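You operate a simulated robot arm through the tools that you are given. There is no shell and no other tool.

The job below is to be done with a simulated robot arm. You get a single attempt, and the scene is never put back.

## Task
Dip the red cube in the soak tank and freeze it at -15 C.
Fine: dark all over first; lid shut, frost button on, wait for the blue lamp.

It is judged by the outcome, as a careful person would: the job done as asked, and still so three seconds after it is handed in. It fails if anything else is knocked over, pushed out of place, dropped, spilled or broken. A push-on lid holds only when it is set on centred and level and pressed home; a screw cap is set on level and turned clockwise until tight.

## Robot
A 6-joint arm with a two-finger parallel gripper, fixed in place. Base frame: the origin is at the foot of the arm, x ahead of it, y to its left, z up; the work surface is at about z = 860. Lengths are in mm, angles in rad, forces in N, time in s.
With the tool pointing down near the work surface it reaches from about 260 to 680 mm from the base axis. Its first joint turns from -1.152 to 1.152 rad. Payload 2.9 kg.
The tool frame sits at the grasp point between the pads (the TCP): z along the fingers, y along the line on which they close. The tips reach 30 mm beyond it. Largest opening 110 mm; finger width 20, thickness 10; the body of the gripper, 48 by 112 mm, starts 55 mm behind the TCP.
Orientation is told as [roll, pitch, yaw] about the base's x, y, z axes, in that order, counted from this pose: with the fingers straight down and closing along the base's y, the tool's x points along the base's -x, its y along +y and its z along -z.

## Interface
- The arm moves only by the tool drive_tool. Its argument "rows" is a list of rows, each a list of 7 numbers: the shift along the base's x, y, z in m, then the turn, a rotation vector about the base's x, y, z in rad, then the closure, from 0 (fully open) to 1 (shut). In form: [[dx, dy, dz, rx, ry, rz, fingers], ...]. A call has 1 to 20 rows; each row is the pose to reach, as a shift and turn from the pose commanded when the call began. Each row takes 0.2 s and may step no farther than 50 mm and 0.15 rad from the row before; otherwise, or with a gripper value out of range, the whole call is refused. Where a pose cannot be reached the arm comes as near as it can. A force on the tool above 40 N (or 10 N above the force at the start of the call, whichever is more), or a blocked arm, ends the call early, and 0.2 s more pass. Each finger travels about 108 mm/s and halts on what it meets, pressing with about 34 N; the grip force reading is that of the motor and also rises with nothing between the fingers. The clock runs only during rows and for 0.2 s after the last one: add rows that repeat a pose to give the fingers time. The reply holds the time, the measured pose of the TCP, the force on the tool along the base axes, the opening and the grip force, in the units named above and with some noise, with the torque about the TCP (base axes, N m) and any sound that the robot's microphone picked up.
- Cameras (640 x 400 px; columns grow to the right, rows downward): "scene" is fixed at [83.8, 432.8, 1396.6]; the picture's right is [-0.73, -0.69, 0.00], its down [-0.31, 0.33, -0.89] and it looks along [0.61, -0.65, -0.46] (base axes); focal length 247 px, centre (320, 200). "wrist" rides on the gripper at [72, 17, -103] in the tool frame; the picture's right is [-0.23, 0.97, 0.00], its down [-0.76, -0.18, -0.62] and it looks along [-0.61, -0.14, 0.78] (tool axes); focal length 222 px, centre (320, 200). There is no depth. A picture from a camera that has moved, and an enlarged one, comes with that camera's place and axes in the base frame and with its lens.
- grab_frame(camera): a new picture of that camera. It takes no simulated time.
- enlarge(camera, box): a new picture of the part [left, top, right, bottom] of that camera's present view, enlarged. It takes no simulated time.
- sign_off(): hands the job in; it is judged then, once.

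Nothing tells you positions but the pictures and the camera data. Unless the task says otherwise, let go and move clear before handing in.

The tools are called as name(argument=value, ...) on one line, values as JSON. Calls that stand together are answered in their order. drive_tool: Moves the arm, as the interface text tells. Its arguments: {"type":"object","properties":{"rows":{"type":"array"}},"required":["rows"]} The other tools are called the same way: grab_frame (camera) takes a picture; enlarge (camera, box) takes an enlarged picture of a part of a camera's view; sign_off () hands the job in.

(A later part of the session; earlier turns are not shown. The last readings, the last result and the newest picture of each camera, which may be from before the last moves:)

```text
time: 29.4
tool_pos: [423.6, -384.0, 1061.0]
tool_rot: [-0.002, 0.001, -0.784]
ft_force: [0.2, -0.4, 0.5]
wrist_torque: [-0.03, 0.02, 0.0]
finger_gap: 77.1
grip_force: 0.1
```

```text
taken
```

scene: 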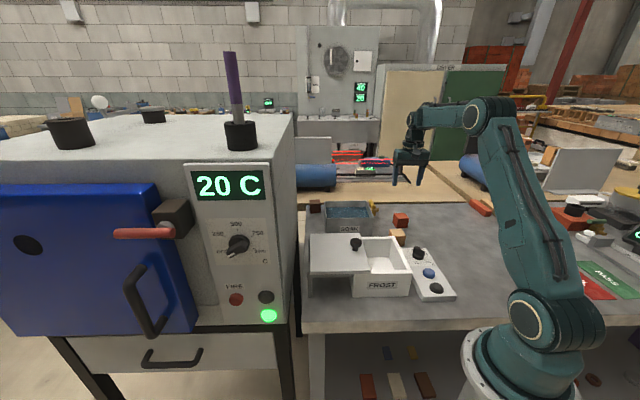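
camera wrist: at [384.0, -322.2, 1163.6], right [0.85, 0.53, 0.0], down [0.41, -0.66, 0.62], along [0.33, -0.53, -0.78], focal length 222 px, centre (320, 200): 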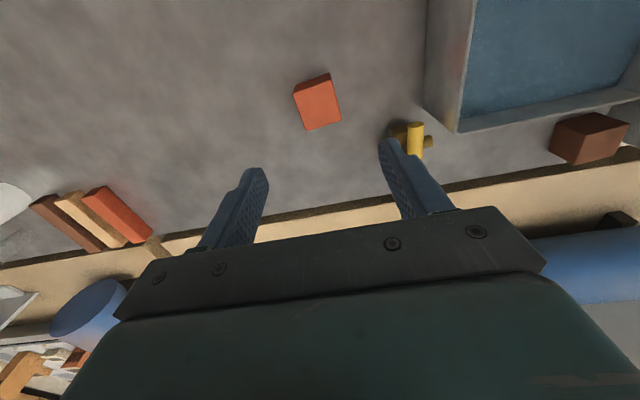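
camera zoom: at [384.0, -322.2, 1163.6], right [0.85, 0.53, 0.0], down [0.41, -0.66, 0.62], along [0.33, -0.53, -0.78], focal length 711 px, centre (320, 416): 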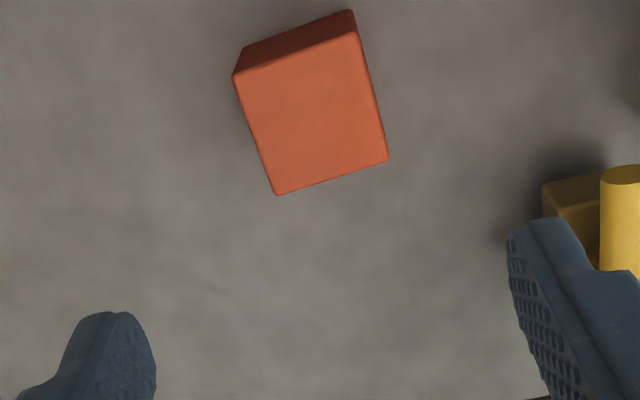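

One step was slightly too large, so nothing moved. I'll resend the same turn with smaller steps.

drive_tool(rows=[[-0.0013, -0.0019, 0, 0, 0, -0.14, 0.3], [-0.0013, -0.0019, 0, 0, 0, -0.28, 0.3], [-0.0013, -0.0019, 0, 0, 0, -0.42, 0.3], [-0.0013, -0.0019, 0, 0, 0, -0.56, 0.3], [-0.0013, -0.0019, 0, 0, 0, -0.7, 0.3], [-0.0013, -0.0019, 0, 0, 0, -0.84, 0.3], [-0.0013, -0.0019, 0, 0, 0, -0.98, 0.3], [-0.0013, -0.0019, 0, 0, 0, -1.12, 0.3], [-0.0013, -0.0019, 0, 0, 0, -1.26, 0.3], [-0.0013, -0.0019, -0.01, 0, 0, -1.38, 0.3], [-0.0013, -0.0019, -0.03, 0, 0, -1.495, 0.3], [-0.0013, -0.0019, -0.05, 0, 0, -1.495, 0.3], [-0.0013, -0.0019, -0.05, 0, 0, -1.495, 0.3]])

enlarge(camera="wrist", box=[220, 70, 420, 195])

grab_frame(camera="wrist")

```text
time: 32.2
tool_pos: [420.2, -386.5, 1009.4]
tool_rot: [0.0, 0.001, -2.282]
ft_force: [-0.2, -0.1, 0.1]
wrist_torque: [0.01, -0.05, -0.01]
finger_gap: 77.0
grip_force: 0.0
```

```text
3.20 times, centred on (320, 132) of wrist
camera zoom: at [479.0, -344.5, 1113.0], right [0.59, -0.81, 0.0], down [-0.63, -0.46, 0.62], along [-0.5, -0.37, -0.78], focal length 711 px, centre (320, 416)
```

zoom: 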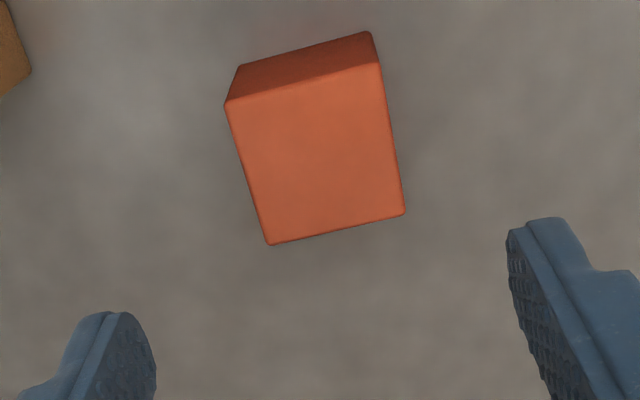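

```text
taken
camera wrist: at [479.0, -344.5, 1113.0], right [0.59, -0.81, 0.0], down [-0.63, -0.46, 0.62], along [-0.5, -0.37, -0.78], focal length 222 px, centre (320, 200)
```

wrist: 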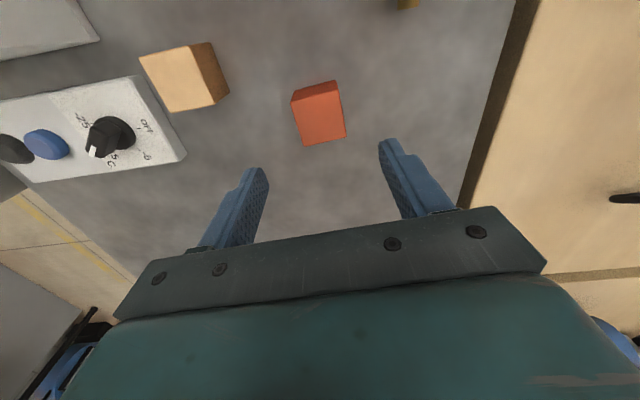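

The cube is centred and square between the fingers. I'll go down and grip it with the tips a few millimetres above the bench.

drive_tool(rows=[[0.0013, 0.0011, -0.03, 0, 0, 0, 0.3], [0.0013, 0.0011, -0.06, 0, 0, 0, 0.3], [0.0013, 0.0011, -0.09, 0, 0, 0, 0.3], [0.0013, 0.0011, -0.105, 0, 0, 0, 0.3], [0.0013, 0.0011, -0.112, 0, 0, 0, 0.3], [0.0013, 0.0011, -0.112, 0, 0, 0, 0.3], [0.0013, 0.0011, -0.112, 0, 0, 0, 0.6], [0.0013, 0.0011, -0.112, 0, 0, 0, 0.85], [0.0013, 0.0011, -0.112, 0, 0, 0, 0.85]])

enlarge(camera="scene", box=[320, 160, 480, 260])

```text
time: 34.2
tool_pos: [421.1, -386.0, 899.1]
tool_rot: [0.0, -0.001, -2.28]
ft_force: [-0.4, 1.0, -0.3]
wrist_torque: [0.0, -0.01, -0.01]
finger_gap: 44.5
grip_force: 34.1
```

```text
4.00 times, centred on (400, 210) of scene
camera zoom: at [83.8, 432.8, 1396.6], right [-0.73, -0.69, 0.0], down [-0.31, 0.33, -0.89], along [0.61, -0.65, -0.46], focal length 989 px, centre (0, 160)
```

zoom: 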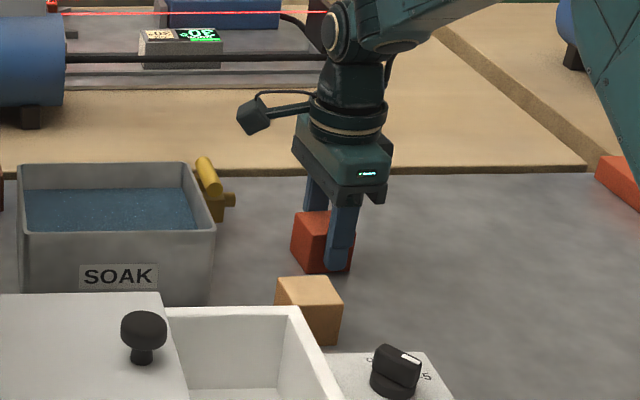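

The cube is held at 44.5 mm. I'll lift it and carry it above the soak tank, then look at the water before dipping.

drive_tool(rows=[[0, 0, 0.02, 0, 0, 0, 0.85], [0, 0, 0.05, 0, 0, 0, 0.85], [0, 0, 0.09, 0, 0, 0, 0.85], [0, 0, 0.13, 0, 0, 0, 0.85], [0, 0, 0.162, 0, 0, 0, 0.85], [0.02, 0.023, 0.162, 0, 0, 0, 0.85], [0.045, 0.05, 0.162, 0, 0, 0, 0.85], [0.07, 0.08, 0.162, 0, 0, 0, 0.85], [0.095, 0.11, 0.162, 0, 0, 0, 0.85], [0.118, 0.134, 0.162, 0, 0, 0, 0.85], [0.138, 0.157, 0.162, 0, 0, 0, 0.85], [0.138, 0.157, 0.162, 0, 0, 0, 0.85], [0.138, 0.157, 0.162, 0, 0, 0, 0.85]])

grab_frame(camera="wrist")

enlarge(camera="scene", box=[300, 150, 460, 250])

```text
time: 37.0
tool_pos: [559.2, -229.9, 1061.7]
tool_rot: [0.0, 0.0, -2.28]
ft_force: [0.5, 0.9, -2.4]
wrist_torque: [0.02, -0.01, 0.01]
finger_gap: 44.5
grip_force: 34.1
```

```text
taken
camera wrist: at [619.5, -187.4, 1164.8], right [0.59, -0.81, 0.0], down [-0.63, -0.46, 0.62], along [-0.5, -0.37, -0.78], focal length 222 px, centre (320, 200)
```

wrist: 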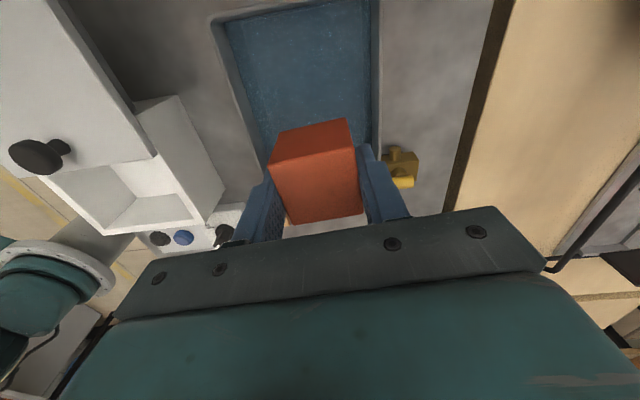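

```text
4.00 times, centred on (380, 200) of scene
camera zoom: at [83.8, 432.8, 1396.6], right [-0.73, -0.69, 0.0], down [-0.31, 0.33, -0.89], along [0.61, -0.65, -0.46], focal length 989 px, centre (80, 200)
```

zoom: 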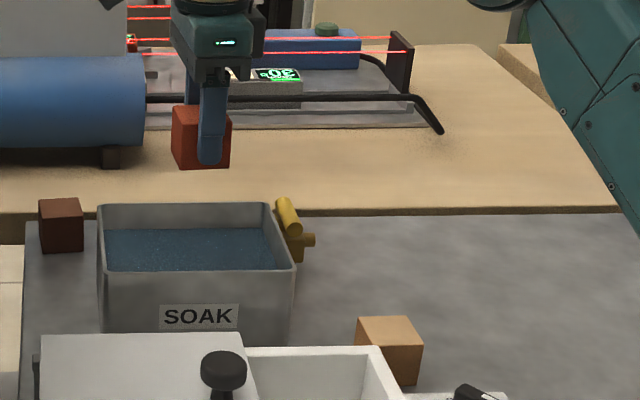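

The water surface is near z=913 with the rim at about 938, and the tank's middle is about 11 mm from my axis. I'll shift over the middle and lower the cube slowly.

drive_tool(rows=[[-0.0032, 0.0107, 0, 0, 0, 0, 0.85], [-0.0032, 0.0107, -0.03, 0, 0, 0, 0.85], [-0.0032, 0.0107, -0.06, 0, 0, 0, 0.85], [-0.0032, 0.0107, -0.085, 0, 0, 0, 0.85], [-0.0032, 0.0107, -0.1, 0, 0, 0, 0.85], [-0.0032, 0.0107, -0.11, 0, 0, 0, 0.85], [-0.0032, 0.0107, -0.12, 0, 0, 0, 0.85], [-0.0032, 0.0107, -0.13, 0, 0, 0, 0.85], [-0.0032, 0.0107, -0.14, 0, 0, 0, 0.85], [-0.0032, 0.0107, -0.14, 0, 0, 0, 0.85]])

enlarge(camera="wrist", box=[200, 40, 440, 230])

enlarge(camera="scene", box=[310, 170, 410, 250])

```text
time: 39.2
tool_pos: [555.0, -217.7, 920.5]
tool_rot: [0.0, 0.0, -2.279]
ft_force: [0.3, -0.8, -2.0]
wrist_torque: [0.02, 0.03, 0.02]
finger_gap: 44.5
grip_force: 34.1
```

```text
2.11 times, centred on (320, 135) of wrist
camera zoom: at [614.4, -175.0, 1023.9], right [0.59, -0.81, 0.0], down [-0.63, -0.46, 0.62], along [-0.5, -0.37, -0.78], focal length 468 px, centre (320, 337)
```

zoom: 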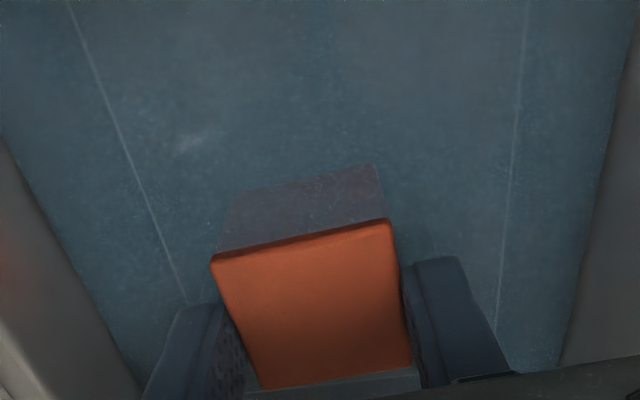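

```text
5.00 times, centred on (360, 210) of scene
camera zoom: at [83.8, 432.8, 1396.6], right [-0.73, -0.69, 0.0], down [-0.31, 0.33, -0.89], along [0.61, -0.65, -0.46], focal length 1236 px, centre (120, 150)
```

zoom: 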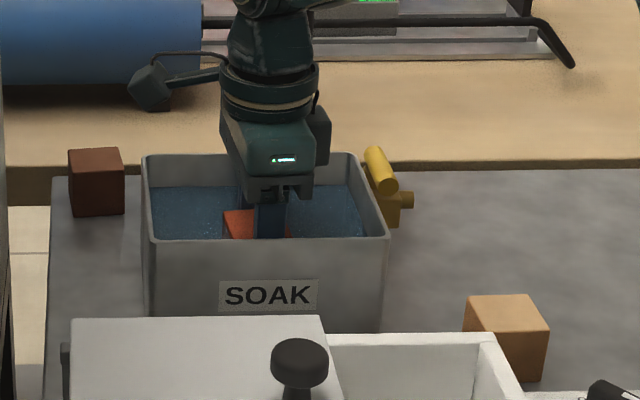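

Most of the cube is under; its top is still above the surface. I'll ease down another 13 mm, watching for the tank floor.

drive_tool(rows=[[0, 0, -0.004, 0, 0, 0, 0.85], [0, 0, -0.008, 0, 0, 0, 0.85], [0, 0, -0.011, 0, 0, 0, 0.85], [0, 0, -0.013, 0, 0, 0, 0.85], [0, 0, -0.013, 0, 0, 0, 0.85]])

enlarge(camera="wrist", box=[200, 40, 440, 230])

enlarge(camera="scene", box=[310, 170, 410, 250])

```text
time: 40.4
tool_pos: [556.8, -218.1, 908.9]
tool_rot: [-0.001, -0.001, -2.279]
ft_force: [1.0, -0.1, -1.5]
wrist_torque: [0.02, -0.04, -0.02]
finger_gap: 44.5
grip_force: 34.4
```

```text
2.11 times, centred on (320, 135) of wrist
camera zoom: at [615.2, -176.4, 1011.6], right [0.59, -0.81, 0.0], down [-0.63, -0.46, 0.62], along [-0.5, -0.37, -0.78], focal length 468 px, centre (320, 337)
```

zoom: 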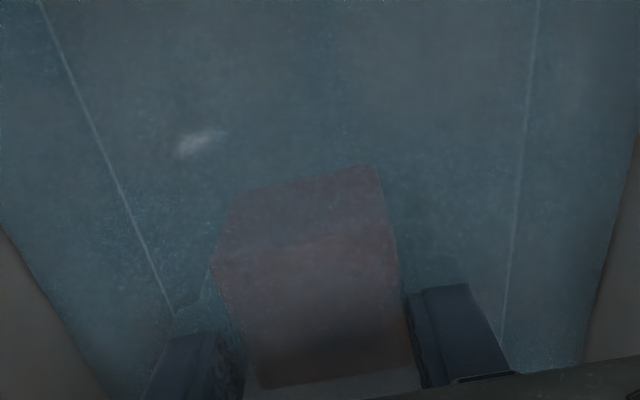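

```text
5.00 times, centred on (360, 210) of scene
camera zoom: at [83.8, 432.8, 1396.6], right [-0.73, -0.69, 0.0], down [-0.31, 0.33, -0.89], along [0.61, -0.65, -0.46], focal length 1236 px, centre (120, 150)
```

zoom: 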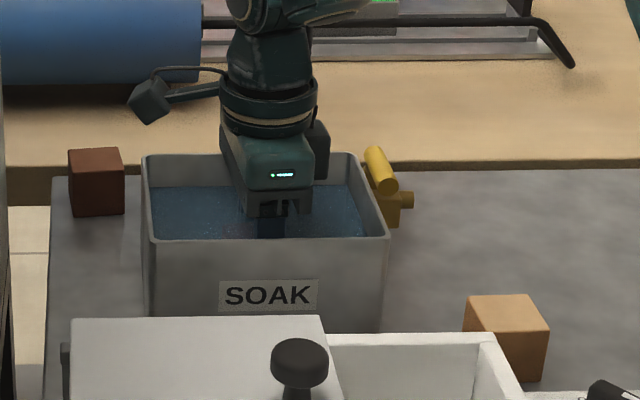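

The cube is wholly under the surface now. I'll hold it there to soak, 2 mm lower for margin.

drive_tool(rows=[[0, 0, -0.002, 0, 0, 0, 0.85], [0, 0, -0.002, 0, 0, 0, 0.85], [0, 0, -0.002, 0, 0, 0, 0.85], [0, 0, -0.002, 0, 0, 0, 0.85], [0, 0, -0.002, 0, 0, 0, 0.85], [0, 0, -0.002, 0, 0, 0, 0.85], [0, 0, -0.002, 0, 0, 0, 0.85], [0, 0, -0.002, 0, 0, 0, 0.85], [0, 0, -0.002, 0, 0, 0, 0.85], [0, 0, -0.002, 0, 0, 0, 0.85], [0, 0, -0.002, 0, 0, 0, 0.85], [0, 0, -0.002, 0, 0, 0, 0.85], [0, 0, -0.002, 0, 0, 0, 0.85], [0, 0, -0.002, 0, 0, 0, 0.85], [0, 0, -0.002, 0, 0, 0, 0.85], [0, 0, -0.002, 0, 0, 0, 0.85], [0, 0, -0.002, 0, 0, 0, 0.85], [0, 0, -0.002, 0, 0, 0, 0.85], [0, 0, -0.002, 0, 0, 0, 0.85], [0, 0, -0.002, 0, 0, 0, 0.85]])

enlarge(camera="wrist", box=[200, 40, 440, 230])

```text
time: 44.6
tool_pos: [555.3, -218.5, 906.1]
tool_rot: [0.0, 0.0, -2.28]
ft_force: [-1.2, 0.6, -2.7]
wrist_torque: [-0.03, 0.01, -0.01]
finger_gap: 44.6
grip_force: 34.1
```

```text
2.11 times, centred on (320, 135) of wrist
camera zoom: at [615.1, -176.1, 1009.5], right [0.59, -0.81, 0.0], down [-0.63, -0.46, 0.62], along [-0.5, -0.37, -0.78], focal length 468 px, centre (320, 337)
```

zoom: 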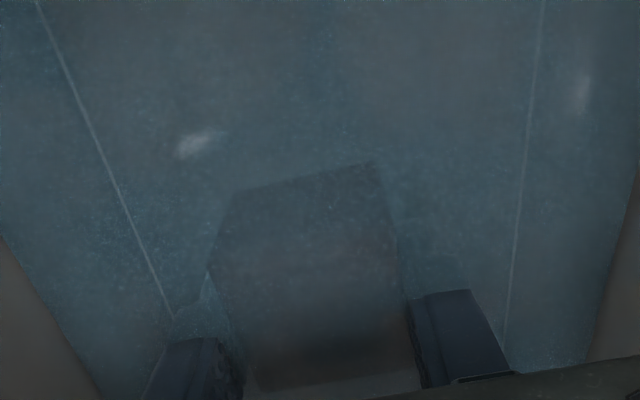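

It's visibly darkening. I'll soak it another 4 seconds, then lift it just above the water to inspect.

drive_tool(rows=[[0, 0, 0, 0, 0, 0, 0.85], [0, 0, 0, 0, 0, 0, 0.85], [0, 0, 0, 0, 0, 0, 0.85], [0, 0, 0, 0, 0, 0, 0.85], [0, 0, 0, 0, 0, 0, 0.85], [0, 0, 0, 0, 0, 0, 0.85], [0, 0, 0, 0, 0, 0, 0.85], [0, 0, 0, 0, 0, 0, 0.85], [0, 0, 0, 0, 0, 0, 0.85], [0, 0, 0, 0, 0, 0, 0.85], [0, 0, 0, 0, 0, 0, 0.85], [0, 0, 0, 0, 0, 0, 0.85], [0, 0, 0, 0, 0, 0, 0.85], [0, 0, 0, 0, 0, 0, 0.85], [0, 0, 0, 0, 0, 0, 0.85], [0, 0, 0, 0, 0, 0, 0.85], [0, 0, 0, 0, 0, 0, 0.85], [0, 0, 0, 0, 0, 0, 0.85], [0, 0, 0, 0, 0, 0, 0.85], [0, 0, 0, 0, 0, 0, 0.85]])

enlarge(camera="wrist", box=[200, 40, 440, 230])

drive_tool(rows=[[0, 0, 0.008, 0, 0, 0, 0.85], [0, 0, 0.018, 0, 0, 0, 0.85], [0, 0, 0.03, 0, 0, 0, 0.85], [0, 0, 0.045, 0, 0, 0, 0.85], [0, 0, 0.06, 0, 0, 0, 0.85], [0, 0, 0.08, 0, 0, 0, 0.85], [0, 0, 0.1, 0, 0, 0, 0.85], [0, 0, 0.1, 0, 0, 0, 0.85]])

enlarge(camera="wrist", box=[200, 70, 440, 230])

enlarge(camera="scene", box=[310, 150, 410, 230])

```text
time: 48.8
tool_pos: [555.9, -219.0, 906.1]
tool_rot: [0.0, -0.001, -2.279]
ft_force: [-0.1, 0.8, -2.2]
wrist_torque: [-0.02, -0.01, -0.02]
finger_gap: 44.4
grip_force: 34.3
```

```text
2.11 times, centred on (320, 135) of wrist
camera zoom: at [615.1, -176.1, 1009.5], right [0.59, -0.81, 0.0], down [-0.63, -0.46, 0.62], along [-0.5, -0.37, -0.78], focal length 468 px, centre (320, 337)
```

zoom: 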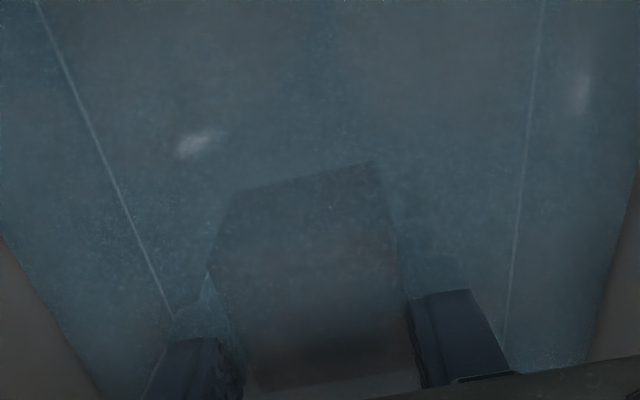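

```text
time: 50.6
tool_pos: [554.6, -217.9, 1005.3]
tool_rot: [0.0, 0.0, -2.28]
ft_force: [0.1, 0.0, -1.9]
wrist_torque: [0.01, 0.01, 0.03]
finger_gap: 44.7
grip_force: 33.8
```

```text
2.50 times, centred on (320, 150) of wrist
camera zoom: at [614.0, -176.2, 1109.0], right [0.59, -0.81, 0.0], down [-0.63, -0.46, 0.62], along [-0.5, -0.37, -0.78], focal length 555 px, centre (320, 325)
```

zoom: 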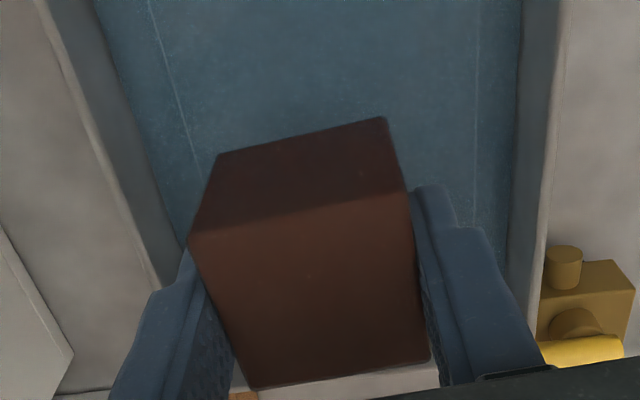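

```text
5.00 times, centred on (360, 190) of scene
camera zoom: at [83.8, 432.8, 1396.6], right [-0.73, -0.69, 0.0], down [-0.31, 0.33, -0.89], along [0.61, -0.65, -0.46], focal length 1236 px, centre (120, 250)
```

zoom: 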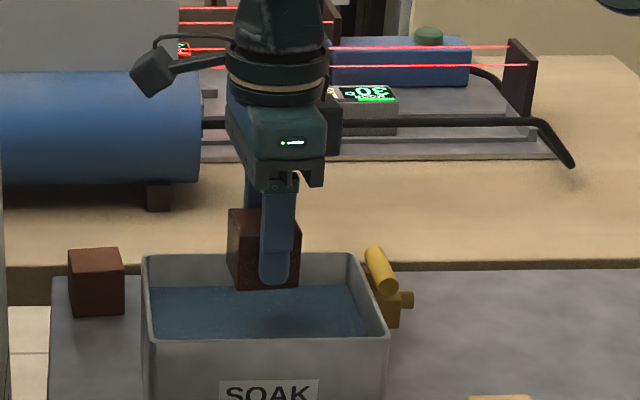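

The cube came out evenly dark on every visible face. Now I'll carry it high over to the open end of the FROST box and check alignment before lowering.

drive_tool(rows=[[0, 0, 0.03, 0, 0, 0, 0.85], [0, 0, 0.06, 0, 0, 0, 0.85], [-0.03, 0.0175, 0.06, 0, 0, -0.02, 0.85], [-0.065, 0.038, 0.06, 0, 0, -0.04, 0.85], [-0.1, 0.0585, 0.06, 0, 0, -0.06, 0.85], [-0.135, 0.079, 0.06, 0, 0, -0.076, 0.85], [-0.17, 0.0995, 0.06, 0, 0, -0.076, 0.85], [-0.2, 0.117, 0.06, 0, 0, -0.076, 0.85], [-0.2193, 0.1283, 0.06, 0, 0, -0.076, 0.85], [-0.2193, 0.1283, 0.06, 0, 0, -0.076, 0.85], [-0.2193, 0.1283, 0.06, 0, 0, -0.076, 0.85]])

grab_frame(camera="wrist")

enlarge(camera="wrist", box=[200, 40, 440, 230])

enlarge(camera="scene", box=[310, 190, 450, 305])

```text
time: 53.0
tool_pos: [334.3, -88.7, 1067.1]
tool_rot: [0.001, 0.0, -2.358]
ft_force: [0.5, 1.0, -1.5]
wrist_torque: [0.03, 0.02, 0.0]
finger_gap: 44.8
grip_force: 33.6
```

```text
taken
camera wrist: at [397.1, -52.1, 1170.4], right [0.53, -0.85, 0.0], down [-0.66, -0.41, 0.62], along [-0.53, -0.33, -0.78], focal length 222 px, centre (320, 200)
```

wrist: 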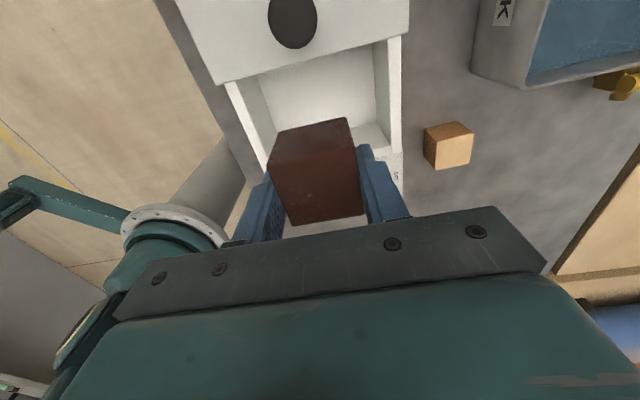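

```text
2.11 times, centred on (320, 135) of wrist
camera zoom: at [397.1, -52.1, 1170.4], right [0.53, -0.85, 0.0], down [-0.66, -0.41, 0.62], along [-0.53, -0.33, -0.78], focal length 468 px, centre (320, 337)
```

zoom: 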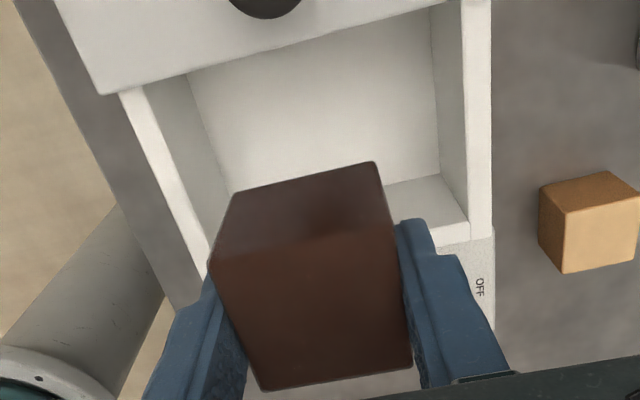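

```text
3.48 times, centred on (380, 248) of scene
camera zoom: at [83.8, 432.8, 1396.6], right [-0.73, -0.69, 0.0], down [-0.31, 0.33, -0.89], along [0.61, -0.65, -0.46], focal length 860 px, centre (111, 35)
```

zoom: 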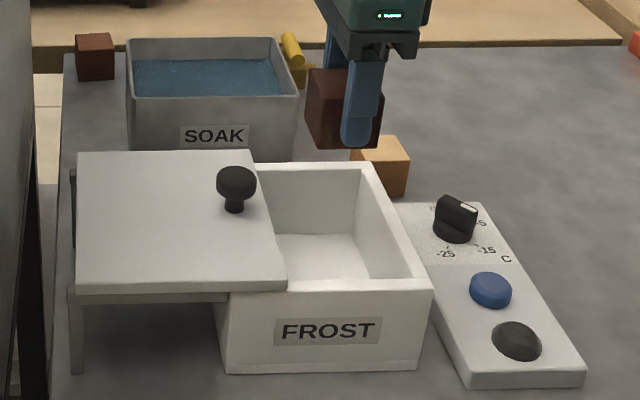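

The cube is centred over the opening, but the wrist camera would pass close over the lid's knob on the way down. I'll turn the hand half a turn first so the camera is on the other side.

drive_tool(rows=[[0, 0, 0, 0, 0, 0.145, 0.85], [0, 0, 0, 0, 0, 0.29, 0.85], [0, 0, 0, 0, 0, 0.435, 0.85], [0, 0, 0, 0, 0, 0.58, 0.85], [0, 0, 0, 0, 0, 0.725, 0.85], [0, 0, 0, 0, 0, 0.87, 0.85], [0, 0, 0, 0, 0, 1.015, 0.85], [0, 0, 0, 0, 0, 1.16, 0.85], [0, 0, 0, 0, 0, 1.305, 0.85], [0, 0, 0, 0, 0, 1.45, 0.85], [0, 0, 0, 0, 0, 1.571, 0.85]])

drive_tool(rows=[[0, 0, 0, 0, 0, 0.145, 0.85], [0, 0, 0, 0, 0, 0.29, 0.85], [0, 0, 0, 0, 0, 0.435, 0.85], [0, 0, 0, 0, 0, 0.58, 0.85], [0, 0, 0, 0, 0, 0.725, 0.85], [0, 0, 0, 0, 0, 0.87, 0.85], [0, 0, 0, 0, 0, 1.015, 0.85], [0, 0, 0, 0, 0, 1.16, 0.85], [0, 0, 0, 0, 0, 1.305, 0.85], [0, 0, 0, 0, 0, 1.45, 0.85], [0, 0, 0, 0, 0, 1.571, 0.85], [0, 0, 0, 0, 0, 1.571, 0.85]])

grab_frame(camera="wrist")

grab_frame(camera="scene")

```text
time: 55.4
tool_pos: [335.4, -90.7, 1065.5]
tool_rot: [-0.001, -0.001, -0.781]
ft_force: [-0.5, 0.3, -0.6]
wrist_torque: [-0.01, 0.02, 0.0]
finger_gap: 44.8
grip_force: 34.0
```

```text
time: 58.0
tool_pos: [336.1, -89.1, 1066.4]
tool_rot: [-0.001, -0.001, 0.789]
ft_force: [-0.5, 0.0, -1.1]
wrist_torque: [0.02, 0.03, -0.02]
finger_gap: 44.6
grip_force: 33.9
```

```text
taken
camera wrist: at [272.4, -130.8, 1169.4], right [-0.53, 0.85, 0.0], down [0.66, 0.41, 0.62], along [0.53, 0.33, -0.78], focal length 222 px, centre (320, 200)
```

wrist: 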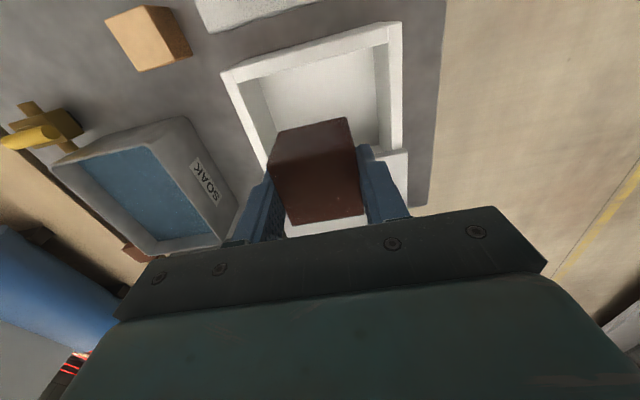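

```text
taken
```

scene: 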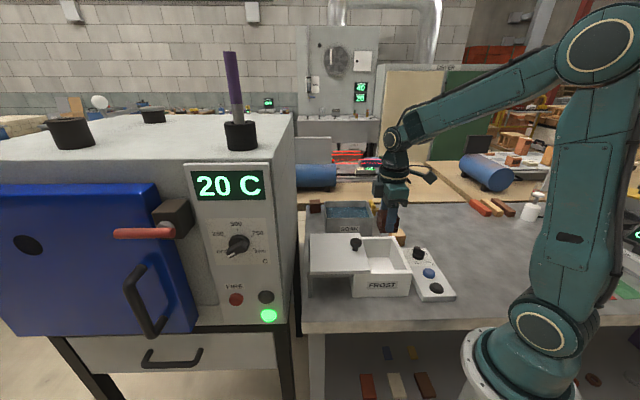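

The hand is turned and still centred in the opening. I'll lower the cube into the box, slowing near the floor.

drive_tool(rows=[[0, 0, -0.03, 0, 0, 0, 0.85], [0, 0, -0.06, 0, 0, 0, 0.85], [0, 0, -0.09, 0, 0, 0, 0.85], [0, 0, -0.115, 0, 0, 0, 0.85], [0, 0, -0.135, 0, 0, 0, 0.85], [0, 0, -0.143, 0, 0, 0, 0.85], [0, 0, -0.147, 0, 0, 0, 0.85], [0, 0, -0.147, 0, 0, 0, 0.85]])

enlarge(camera="scene", box=[310, 190, 450, 305])

enlarge(camera="wrist", box=[180, 20, 460, 230])

```text
time: 59.8
tool_pos: [335.7, -89.8, 920.0]
tool_rot: [0.0, -0.001, 0.786]
ft_force: [-0.5, -0.2, -1.3]
wrist_torque: [0.01, -0.01, 0.01]
finger_gap: 44.8
grip_force: 33.6
```

```text
3.48 times, centred on (380, 248) of scene
camera zoom: at [83.8, 432.8, 1396.6], right [-0.73, -0.69, 0.0], down [-0.31, 0.33, -0.89], along [0.61, -0.65, -0.46], focal length 860 px, centre (111, 35)
```

zoom: 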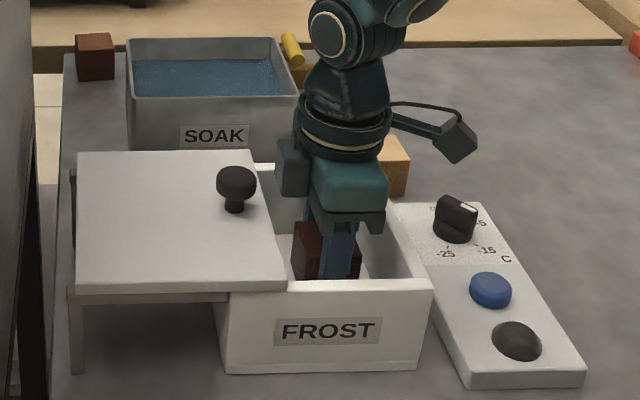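

```text
1.90 times, centred on (320, 125) of wrist
camera zoom: at [271.7, -131.0, 1022.2], right [-0.53, 0.85, 0.0], down [0.66, 0.41, 0.62], along [0.53, 0.33, -0.78], focal length 423 px, centre (320, 343)
```

zoom: 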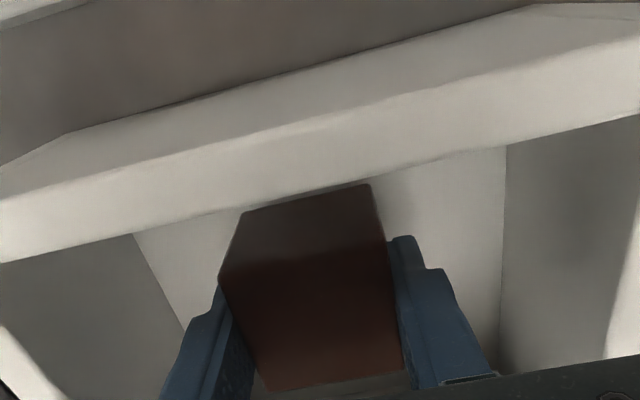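

drive_tool(rows=[[0, 0, -0.002, 0, 0, 0, 0.85], [0, 0, -0.004, 0, 0, 0, 0.85], [0, 0, -0.006, 0, 0, 0, 0.85], [0, 0, -0.006, 0, 0, 0, 0.85]])

drive_tool(rows=[[0, 0, -0.001, 0, 0, 0, 0.85], [0, 0, -0.002, 0, 0, 0, 0.85], [0, 0, -0.002, 0, 0, 0, 0.85]])

```text
time: 60.8
tool_pos: [336.0, -89.5, 912.3]
tool_rot: [-0.001, 0.0, 0.784]
ft_force: [1.4, -0.3, -2.4]
wrist_torque: [-0.03, 0.02, 0.02]
finger_gap: 44.7
grip_force: 33.8
```

```text
time: 61.6
tool_pos: [335.1, -90.7, 910.4]
tool_rot: [0.001, 0.002, 0.786]
ft_force: [0.7, -0.1, -1.1]
wrist_torque: [0.02, 0.0, 0.03]
finger_gap: 44.5
grip_force: 33.7
```

drive_tool(rows=[[0, 0, -0.001, 0, 0, 0, 0.85], [0, 0, -0.002, 0, 0, 0, 0.85], [0, 0, -0.002, 0, 0, 0, 0.85]])

drive_tool(rows=[[0, 0, -0.001, 0, 0, 0, 0.85], [0, 0, -0.002, 0, 0, 0, 0.85], [0, 0, -0.002, 0, 0, 0, 0.85]])

enlarge(camera="scene", box=[340, 220, 420, 290])

```text
time: 62.4
tool_pos: [336.2, -89.3, 909.7]
tool_rot: [-0.003, -0.001, 0.786]
ft_force: [-4.0, 1.3, 25.3]
wrist_torque: [0.13, 0.1, -0.03]
finger_gap: 44.7
grip_force: 33.8
```

```text
time: 63.2
tool_pos: [335.6, -89.8, 905.9]
tool_rot: [0.001, 0.0, 0.789]
ft_force: [-3.6, 4.8, 26.0]
wrist_torque: [0.13, 0.04, -0.02]
finger_gap: 44.8
grip_force: 34.1
```

```text
5.71 times, centred on (380, 255) of scene
camera zoom: at [83.4, 433.0, 1396.6], right [-0.73, -0.69, 0.0], down [-0.31, 0.33, -0.89], along [0.61, -0.65, -0.46], focal length 1413 px, centre (-23, -114)
```

zoom: 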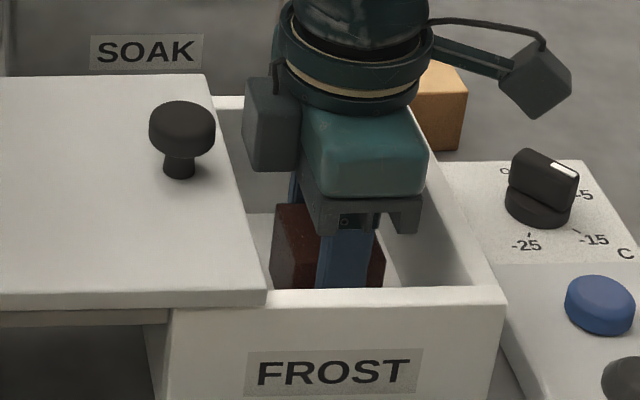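

The cube rests on the box floor. I'll ease off, open the fingers, and lift straight out.

drive_tool(rows=[[0, 0, 0.001, 0, 0, 0, 0.85], [0, 0, 0.001, 0, 0, 0, 0.6], [0, 0, 0.001, 0, 0, 0, 0.42], [0, 0, 0.001, 0, 0, 0, 0.42], [0, 0, 0.01, 0, 0, 0, 0.42], [0, 0, 0.03, 0, 0, 0, 0.42], [0, 0, 0.06, 0, 0, 0, 0.42], [0, 0, 0.1, 0, 0, 0, 0.42], [0, 0, 0.14, 0, 0, 0, 0.42], [0, 0, 0.17, 0, 0, 0, 0.42], [0, 0, 0.17, 0, 0, 0, 0.42]])

enlarge(camera="scene", box=[310, 210, 450, 305])

grab_frame(camera="wrist")

```text
time: 65.6
tool_pos: [336.6, -88.3, 1078.0]
tool_rot: [0.001, 0.0, 0.787]
ft_force: [0.5, -0.8, 0.1]
wrist_torque: [0.02, 0.02, 0.01]
finger_gap: 63.7
grip_force: 0.0
```

```text
4.21 times, centred on (380, 258) of scene
camera zoom: at [83.8, 432.8, 1396.6], right [-0.73, -0.69, 0.0], down [-0.31, 0.33, -0.89], along [0.61, -0.65, -0.46], focal length 1041 px, centre (67, -42)
```

zoom: 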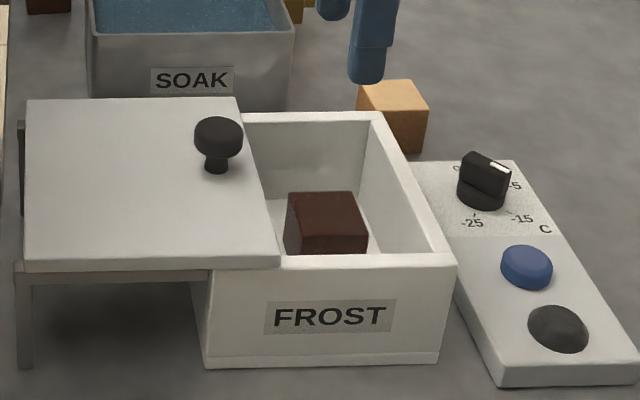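

```text
taken
camera wrist: at [273.5, -130.7, 1181.8], right [-0.53, 0.85, 0.0], down [0.66, 0.41, 0.62], along [0.53, 0.33, -0.78], focal length 222 px, centre (320, 200)
```

wrist: 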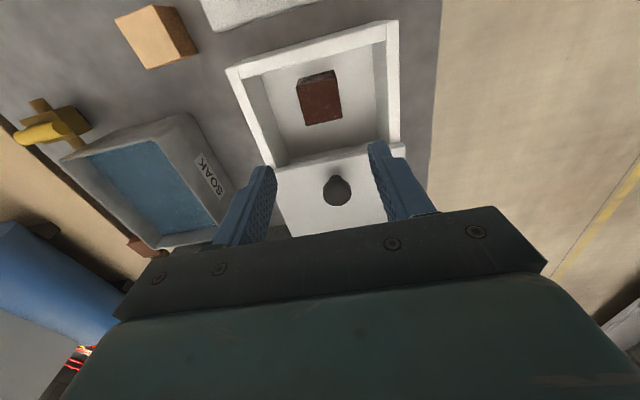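

The dark cube stands flat in the box. Next I'll turn the hand and go back above the lid's knob to slide the lid shut.

drive_tool(rows=[[0.0, 0.0, 0.02, 0, 0, -0.14, 0.42], [0.005, 0.005, 0.02, 0, 0, -0.28, 0.42], [0.01, 0.01, 0.02, 0, 0, -0.42, 0.45], [0.015, 0.015, 0.02, 0, 0, -0.56, 0.45], [0.02, 0.02, 0.02, 0, 0, -0.7, 0.45], [0.025, 0.025, 0.02, 0, 0, -0.84, 0.45], [0.03, 0.03, 0.02, 0, 0, -0.98, 0.45], [0.037, 0.037, 0.02, 0, 0, -1.12, 0.45], [0.045, 0.044, 0.02, 0, 0, -1.26, 0.45], [0.0528, 0.0508, 0.02, 0, 0, -1.4, 0.45], [0.0528, 0.0508, 0.02, 0, 0, -1.54, 0.45], [0.0528, 0.0508, 0.02, 0, 0, -1.571, 0.45], [0.0528, 0.0508, 0.02, 0, 0, -1.571, 0.45]])

enlarge(camera="wrist", box=[180, 20, 460, 200])

```text
time: 68.4
tool_pos: [388.3, -39.0, 1096.9]
tool_rot: [0.001, 0.0, -0.785]
ft_force: [0.0, 0.0, -1.1]
wrist_torque: [-0.02, -0.04, 0.01]
finger_gap: 60.4
grip_force: 0.0
```

```text
2.22 times, centred on (320, 110) of wrist
camera zoom: at [348.7, 22.8, 1200.3], right [0.85, 0.53, 0.0], down [0.41, -0.66, 0.62], along [0.33, -0.53, -0.78], focal length 494 px, centre (320, 400)
```

zoom: 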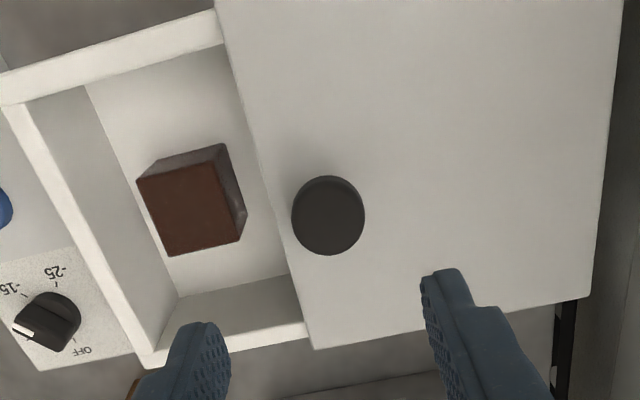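

drive_tool(rows=[[0.0026, 0.0026, -0.035, 0, 0, 0, 0.45], [0.0026, 0.0026, -0.07, 0, 0, 0, 0.45], [0.0026, 0.0026, -0.095, 0, 0, 0, 0.45], [0.0026, 0.0026, -0.108, 0, 0, 0, 0.45], [0.0026, 0.0026, -0.108, 0, 0, 0, 0.45], [0.0026, 0.0026, -0.108, 0, 0, 0, 0.7], [0.0026, 0.0026, -0.108, 0, 0, 0, 0.9], [0.0026, 0.0026, -0.108, 0, 0, 0, 0.9]])

enlarge(camera="scene", box=[310, 200, 450, 305])

```text
time: 70.2
tool_pos: [394.5, -36.2, 988.8]
tool_rot: [0.001, -0.002, -0.785]
ft_force: [1.6, -2.2, 8.5]
wrist_torque: [-0.08, -0.03, 0.03]
finger_gap: 31.0
grip_force: 45.2
```

```text
3.81 times, centred on (380, 252) of scene
camera zoom: at [83.7, 432.8, 1396.6], right [-0.73, -0.69, 0.0], down [-0.31, 0.33, -0.89], along [0.61, -0.65, -0.46], focal length 942 px, centre (91, 0)
```

zoom: 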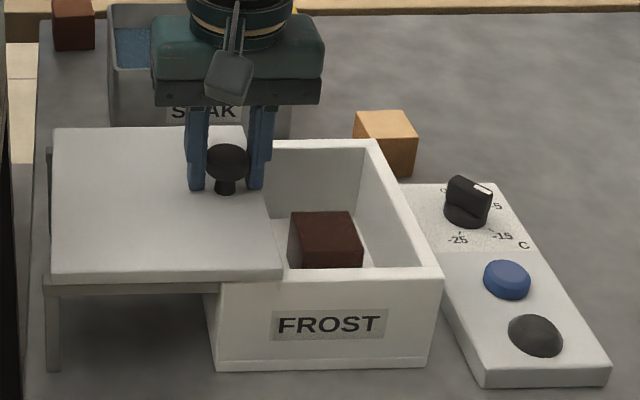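

The knob is gripped again. I'll slide the lid back the same way to its closed position.

drive_tool(rows=[[-0.005, -0.00488, 0, 0, 0, 0, 0.9], [-0.01, -0.00975, 0, 0, 0, 0, 0.9], [-0.015, -0.0146, 0, 0, 0, 0, 0.9], [-0.02, -0.0195, 0, 0, 0, 0, 0.9], [-0.025, -0.0244, 0, 0, 0, 0, 0.9], [-0.03, -0.0292, 0, 0, 0, 0, 0.9], [-0.035, -0.0341, 0, 0, 0, 0, 0.9], [-0.04, -0.039, 0, 0, 0, 0, 0.9], [-0.045, -0.0439, 0, 0, 0, 0, 0.9], [-0.05, -0.0487, 0, 0, 0, 0, 0.9], [-0.055, -0.0536, 0, 0, 0, 0, 0.9], [-0.06, -0.0585, 0, 0, 0, 0, 0.9], [-0.065, -0.0634, 0, 0, 0, 0, 0.9], [-0.07, -0.0682, 0, 0, 0, 0, 0.9]])

enlarge(camera="scene", box=[310, 200, 450, 305])

```text
time: 73.2
tool_pos: [322.6, -105.3, 988.7]
tool_rot: [0.004, 0.0, -0.786]
ft_force: [14.6, -13.8, 2.2]
wrist_torque: [0.52, 0.49, 0.02]
finger_gap: 31.1
grip_force: 45.2
```

```text
3.81 times, centred on (380, 252) of scene
camera zoom: at [84.2, 432.4, 1396.7], right [-0.73, -0.69, 0.0], down [-0.31, 0.33, -0.89], along [0.61, -0.65, -0.46], focal length 942 px, centre (91, 0)
```

zoom: 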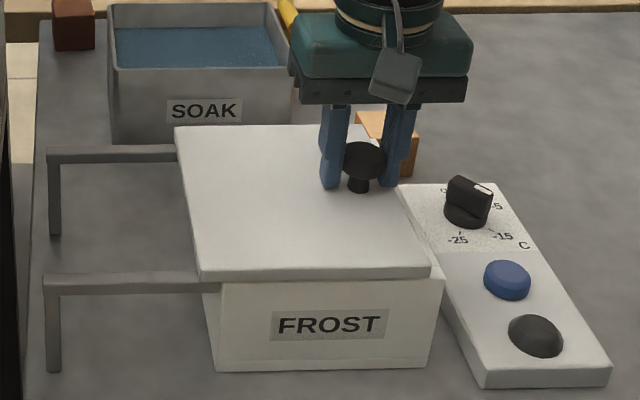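

About 14 mm remain. I'll bring it home slowly and feel for the stop.

drive_tool(rows=[[-0.002, -0.0032, 0, 0, 0, 0, 0.9], [-0.005, -0.0062, 0, 0, 0, 0, 0.9], [-0.0075, -0.0087, 0, 0, 0, 0, 0.9], [-0.0095, -0.0107, 0, 0, 0, 0, 0.9], [-0.0095, -0.0107, 0, 0, 0, 0, 0.9]])

enlarge(camera="scene", box=[310, 200, 450, 305])

grab_frame(camera="wrist")

```text
time: 74.4
tool_pos: [313.9, -115.3, 989.3]
tool_rot: [0.002, -0.003, -0.784]
ft_force: [17.4, -3.6, 5.9]
wrist_torque: [0.27, 0.04, -0.12]
finger_gap: 31.0
grip_force: 45.2
```

```text
3.81 times, centred on (380, 252) of scene
camera zoom: at [84.2, 432.8, 1396.6], right [-0.73, -0.69, 0.0], down [-0.31, 0.33, -0.89], along [0.61, -0.65, -0.46], focal length 942 px, centre (91, 0)
```

zoom: 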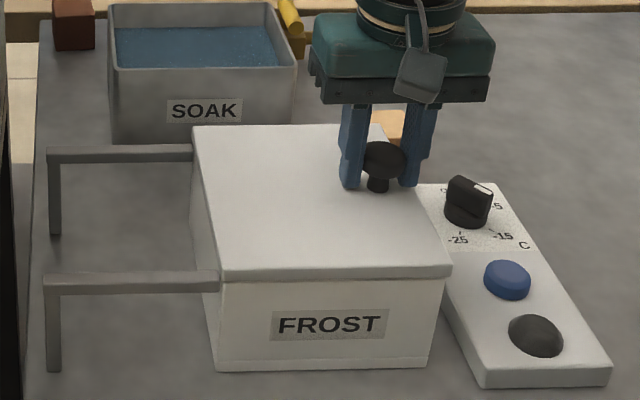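

```text
taken
camera wrist: at [272.6, -53.9, 1092.0], right [0.85, 0.53, 0.0], down [0.41, -0.66, 0.62], along [0.33, -0.53, -0.78], focal length 222 px, centre (320, 200)
```

wrist: 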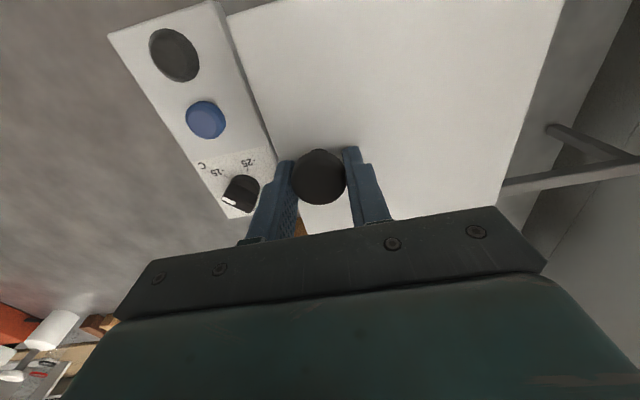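

The lid looks to be where it started. I'll nudge 2 mm more to confirm it is against its stop.

drive_tool(rows=[[-0.0004, -0.0009, 0, 0, 0, 0, 0.9], [-0.0011, -0.0016, 0, 0, 0, 0, 0.9], [-0.0011, -0.0016, 0, 0, 0, 0, 0.9]])

enlarge(camera="scene", box=[340, 220, 430, 305])

```text
time: 75.2
tool_pos: [313.1, -115.6, 988.8]
tool_rot: [0.007, 0.001, -0.779]
ft_force: [27.0, 18.9, -2.8]
wrist_torque: [-0.07, -0.25, -0.18]
finger_gap: 31.0
grip_force: 45.1
```

```text
4.71 times, centred on (385, 262) of scene
camera zoom: at [84.6, 433.3, 1396.4], right [-0.73, -0.69, 0.0], down [-0.31, 0.33, -0.89], along [0.61, -0.65, -0.46], focal length 1164 px, centre (14, -94)
```

zoom: 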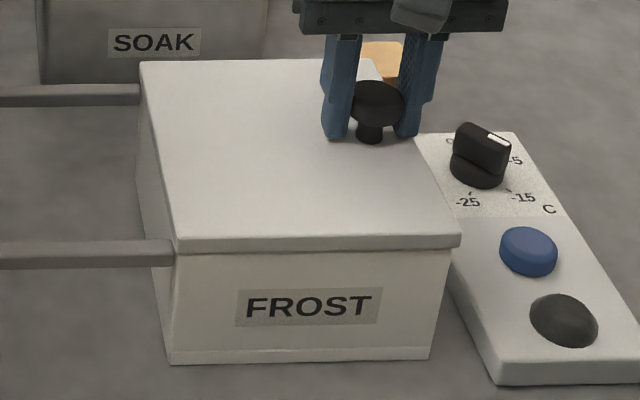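

The push rose to 32 N, so the lid is against its stop. I'll relax, release the knob and lift away.

drive_tool(rows=[[0.0011, 0.0014, 0, 0, 0, 0, 0.9], [0.0011, 0.0014, 0, 0, 0, 0, 0.7], [0.0011, 0.0014, 0, 0, 0, 0, 0.45], [0.0011, 0.0014, 0, 0, 0, 0, 0.45], [0.0011, 0.0014, 0.02, 0, 0, 0, 0.45], [0.0011, 0.0014, 0.05, 0, 0, 0, 0.45], [0.0011, 0.0014, 0.09, 0, 0, 0, 0.45], [0.0011, 0.0014, 0.1, 0, 0, 0, 0.45]])

enlarge(camera="scene", box=[310, 200, 470, 310])

enlarge(camera="wrist", box=[160, 0, 480, 200])

```text
time: 77.0
tool_pos: [311.7, -115.8, 1090.0]
tool_rot: [-0.001, 0.0, -0.786]
ft_force: [0.2, -0.5, -0.5]
wrist_torque: [-0.03, 0.02, 0.02]
finger_gap: 60.5
grip_force: 0.0
```

```text
3.64 times, centred on (390, 255) of scene
camera zoom: at [83.8, 432.8, 1396.6], right [-0.73, -0.69, 0.0], down [-0.31, 0.33, -0.89], along [0.61, -0.65, -0.46], focal length 899 px, centre (66, 0)
```

zoom: 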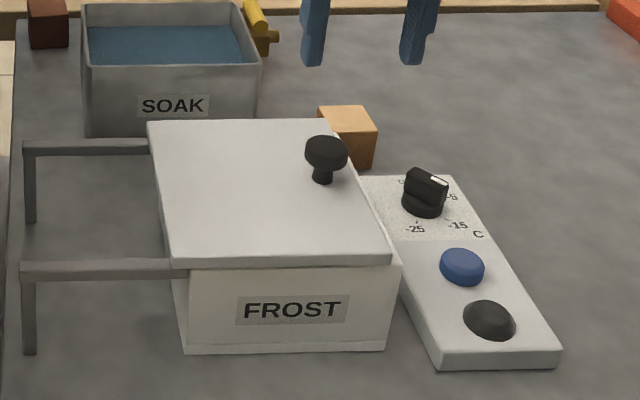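

```text
2.00 times, centred on (320, 100) of wrist
camera zoom: at [271.5, -54.7, 1193.3], right [0.85, 0.53, 0.0], down [0.41, -0.66, 0.62], along [0.33, -0.53, -0.78], focal length 444 px, centre (320, 400)
```

zoom: 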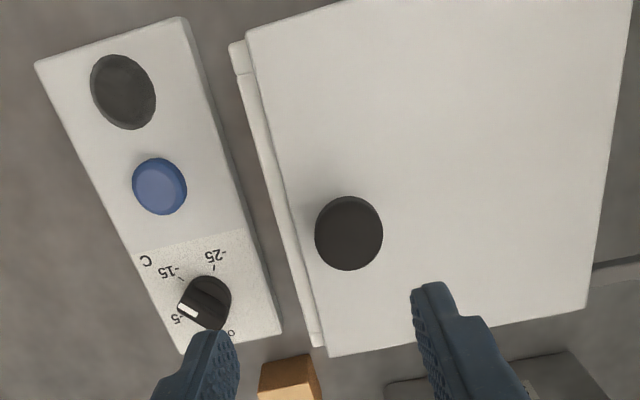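

The lid rolled back about 14 mm as I let go, so it isn't shut yet. I'll go back down with the fingers loosely around the knob, push it home with one finger only, hold, and then back off gently.

drive_tool(rows=[[0.0092, 0.0109, 0, 0, 0, 0, 0.6], [0.0092, 0.0109, -0.03, 0, 0, 0, 0.62], [0.0092, 0.0109, -0.06, 0, 0, 0, 0.62], [0.0092, 0.0109, -0.085, 0, 0, 0, 0.62], [0.0092, 0.0109, -0.1, 0, 0, 0, 0.62], [0.0092, 0.0109, -0.1, 0, 0, 0, 0.62]])

enlarge(camera="wrist", box=[220, 100, 420, 225])

enlarge(camera="scene", box=[340, 210, 430, 305])

```text
time: 78.4
tool_pos: [323.1, -105.4, 988.8]
tool_rot: [0.0, 0.001, -0.785]
ft_force: [-2.8, 3.0, 10.7]
wrist_torque: [-0.05, 0.25, -0.07]
finger_gap: 41.7
grip_force: 0.0
```

```text
3.20 times, centred on (320, 162) of wrist
camera zoom: at [282.5, -44.5, 1091.5], right [0.85, 0.53, 0.0], down [0.41, -0.66, 0.62], along [0.33, -0.53, -0.78], focal length 711 px, centre (320, 320)
```

zoom: 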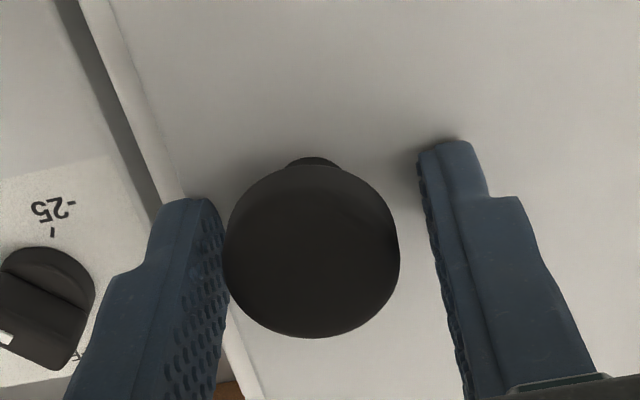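

```text
4.21 times, centred on (385, 258) of scene
camera zoom: at [83.6, 433.0, 1396.6], right [-0.73, -0.69, 0.0], down [-0.31, 0.33, -0.89], along [0.61, -0.65, -0.46], focal length 1041 px, centre (46, -42)
```

zoom: 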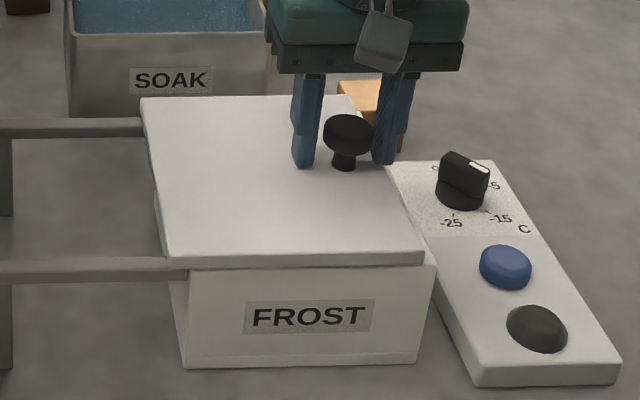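

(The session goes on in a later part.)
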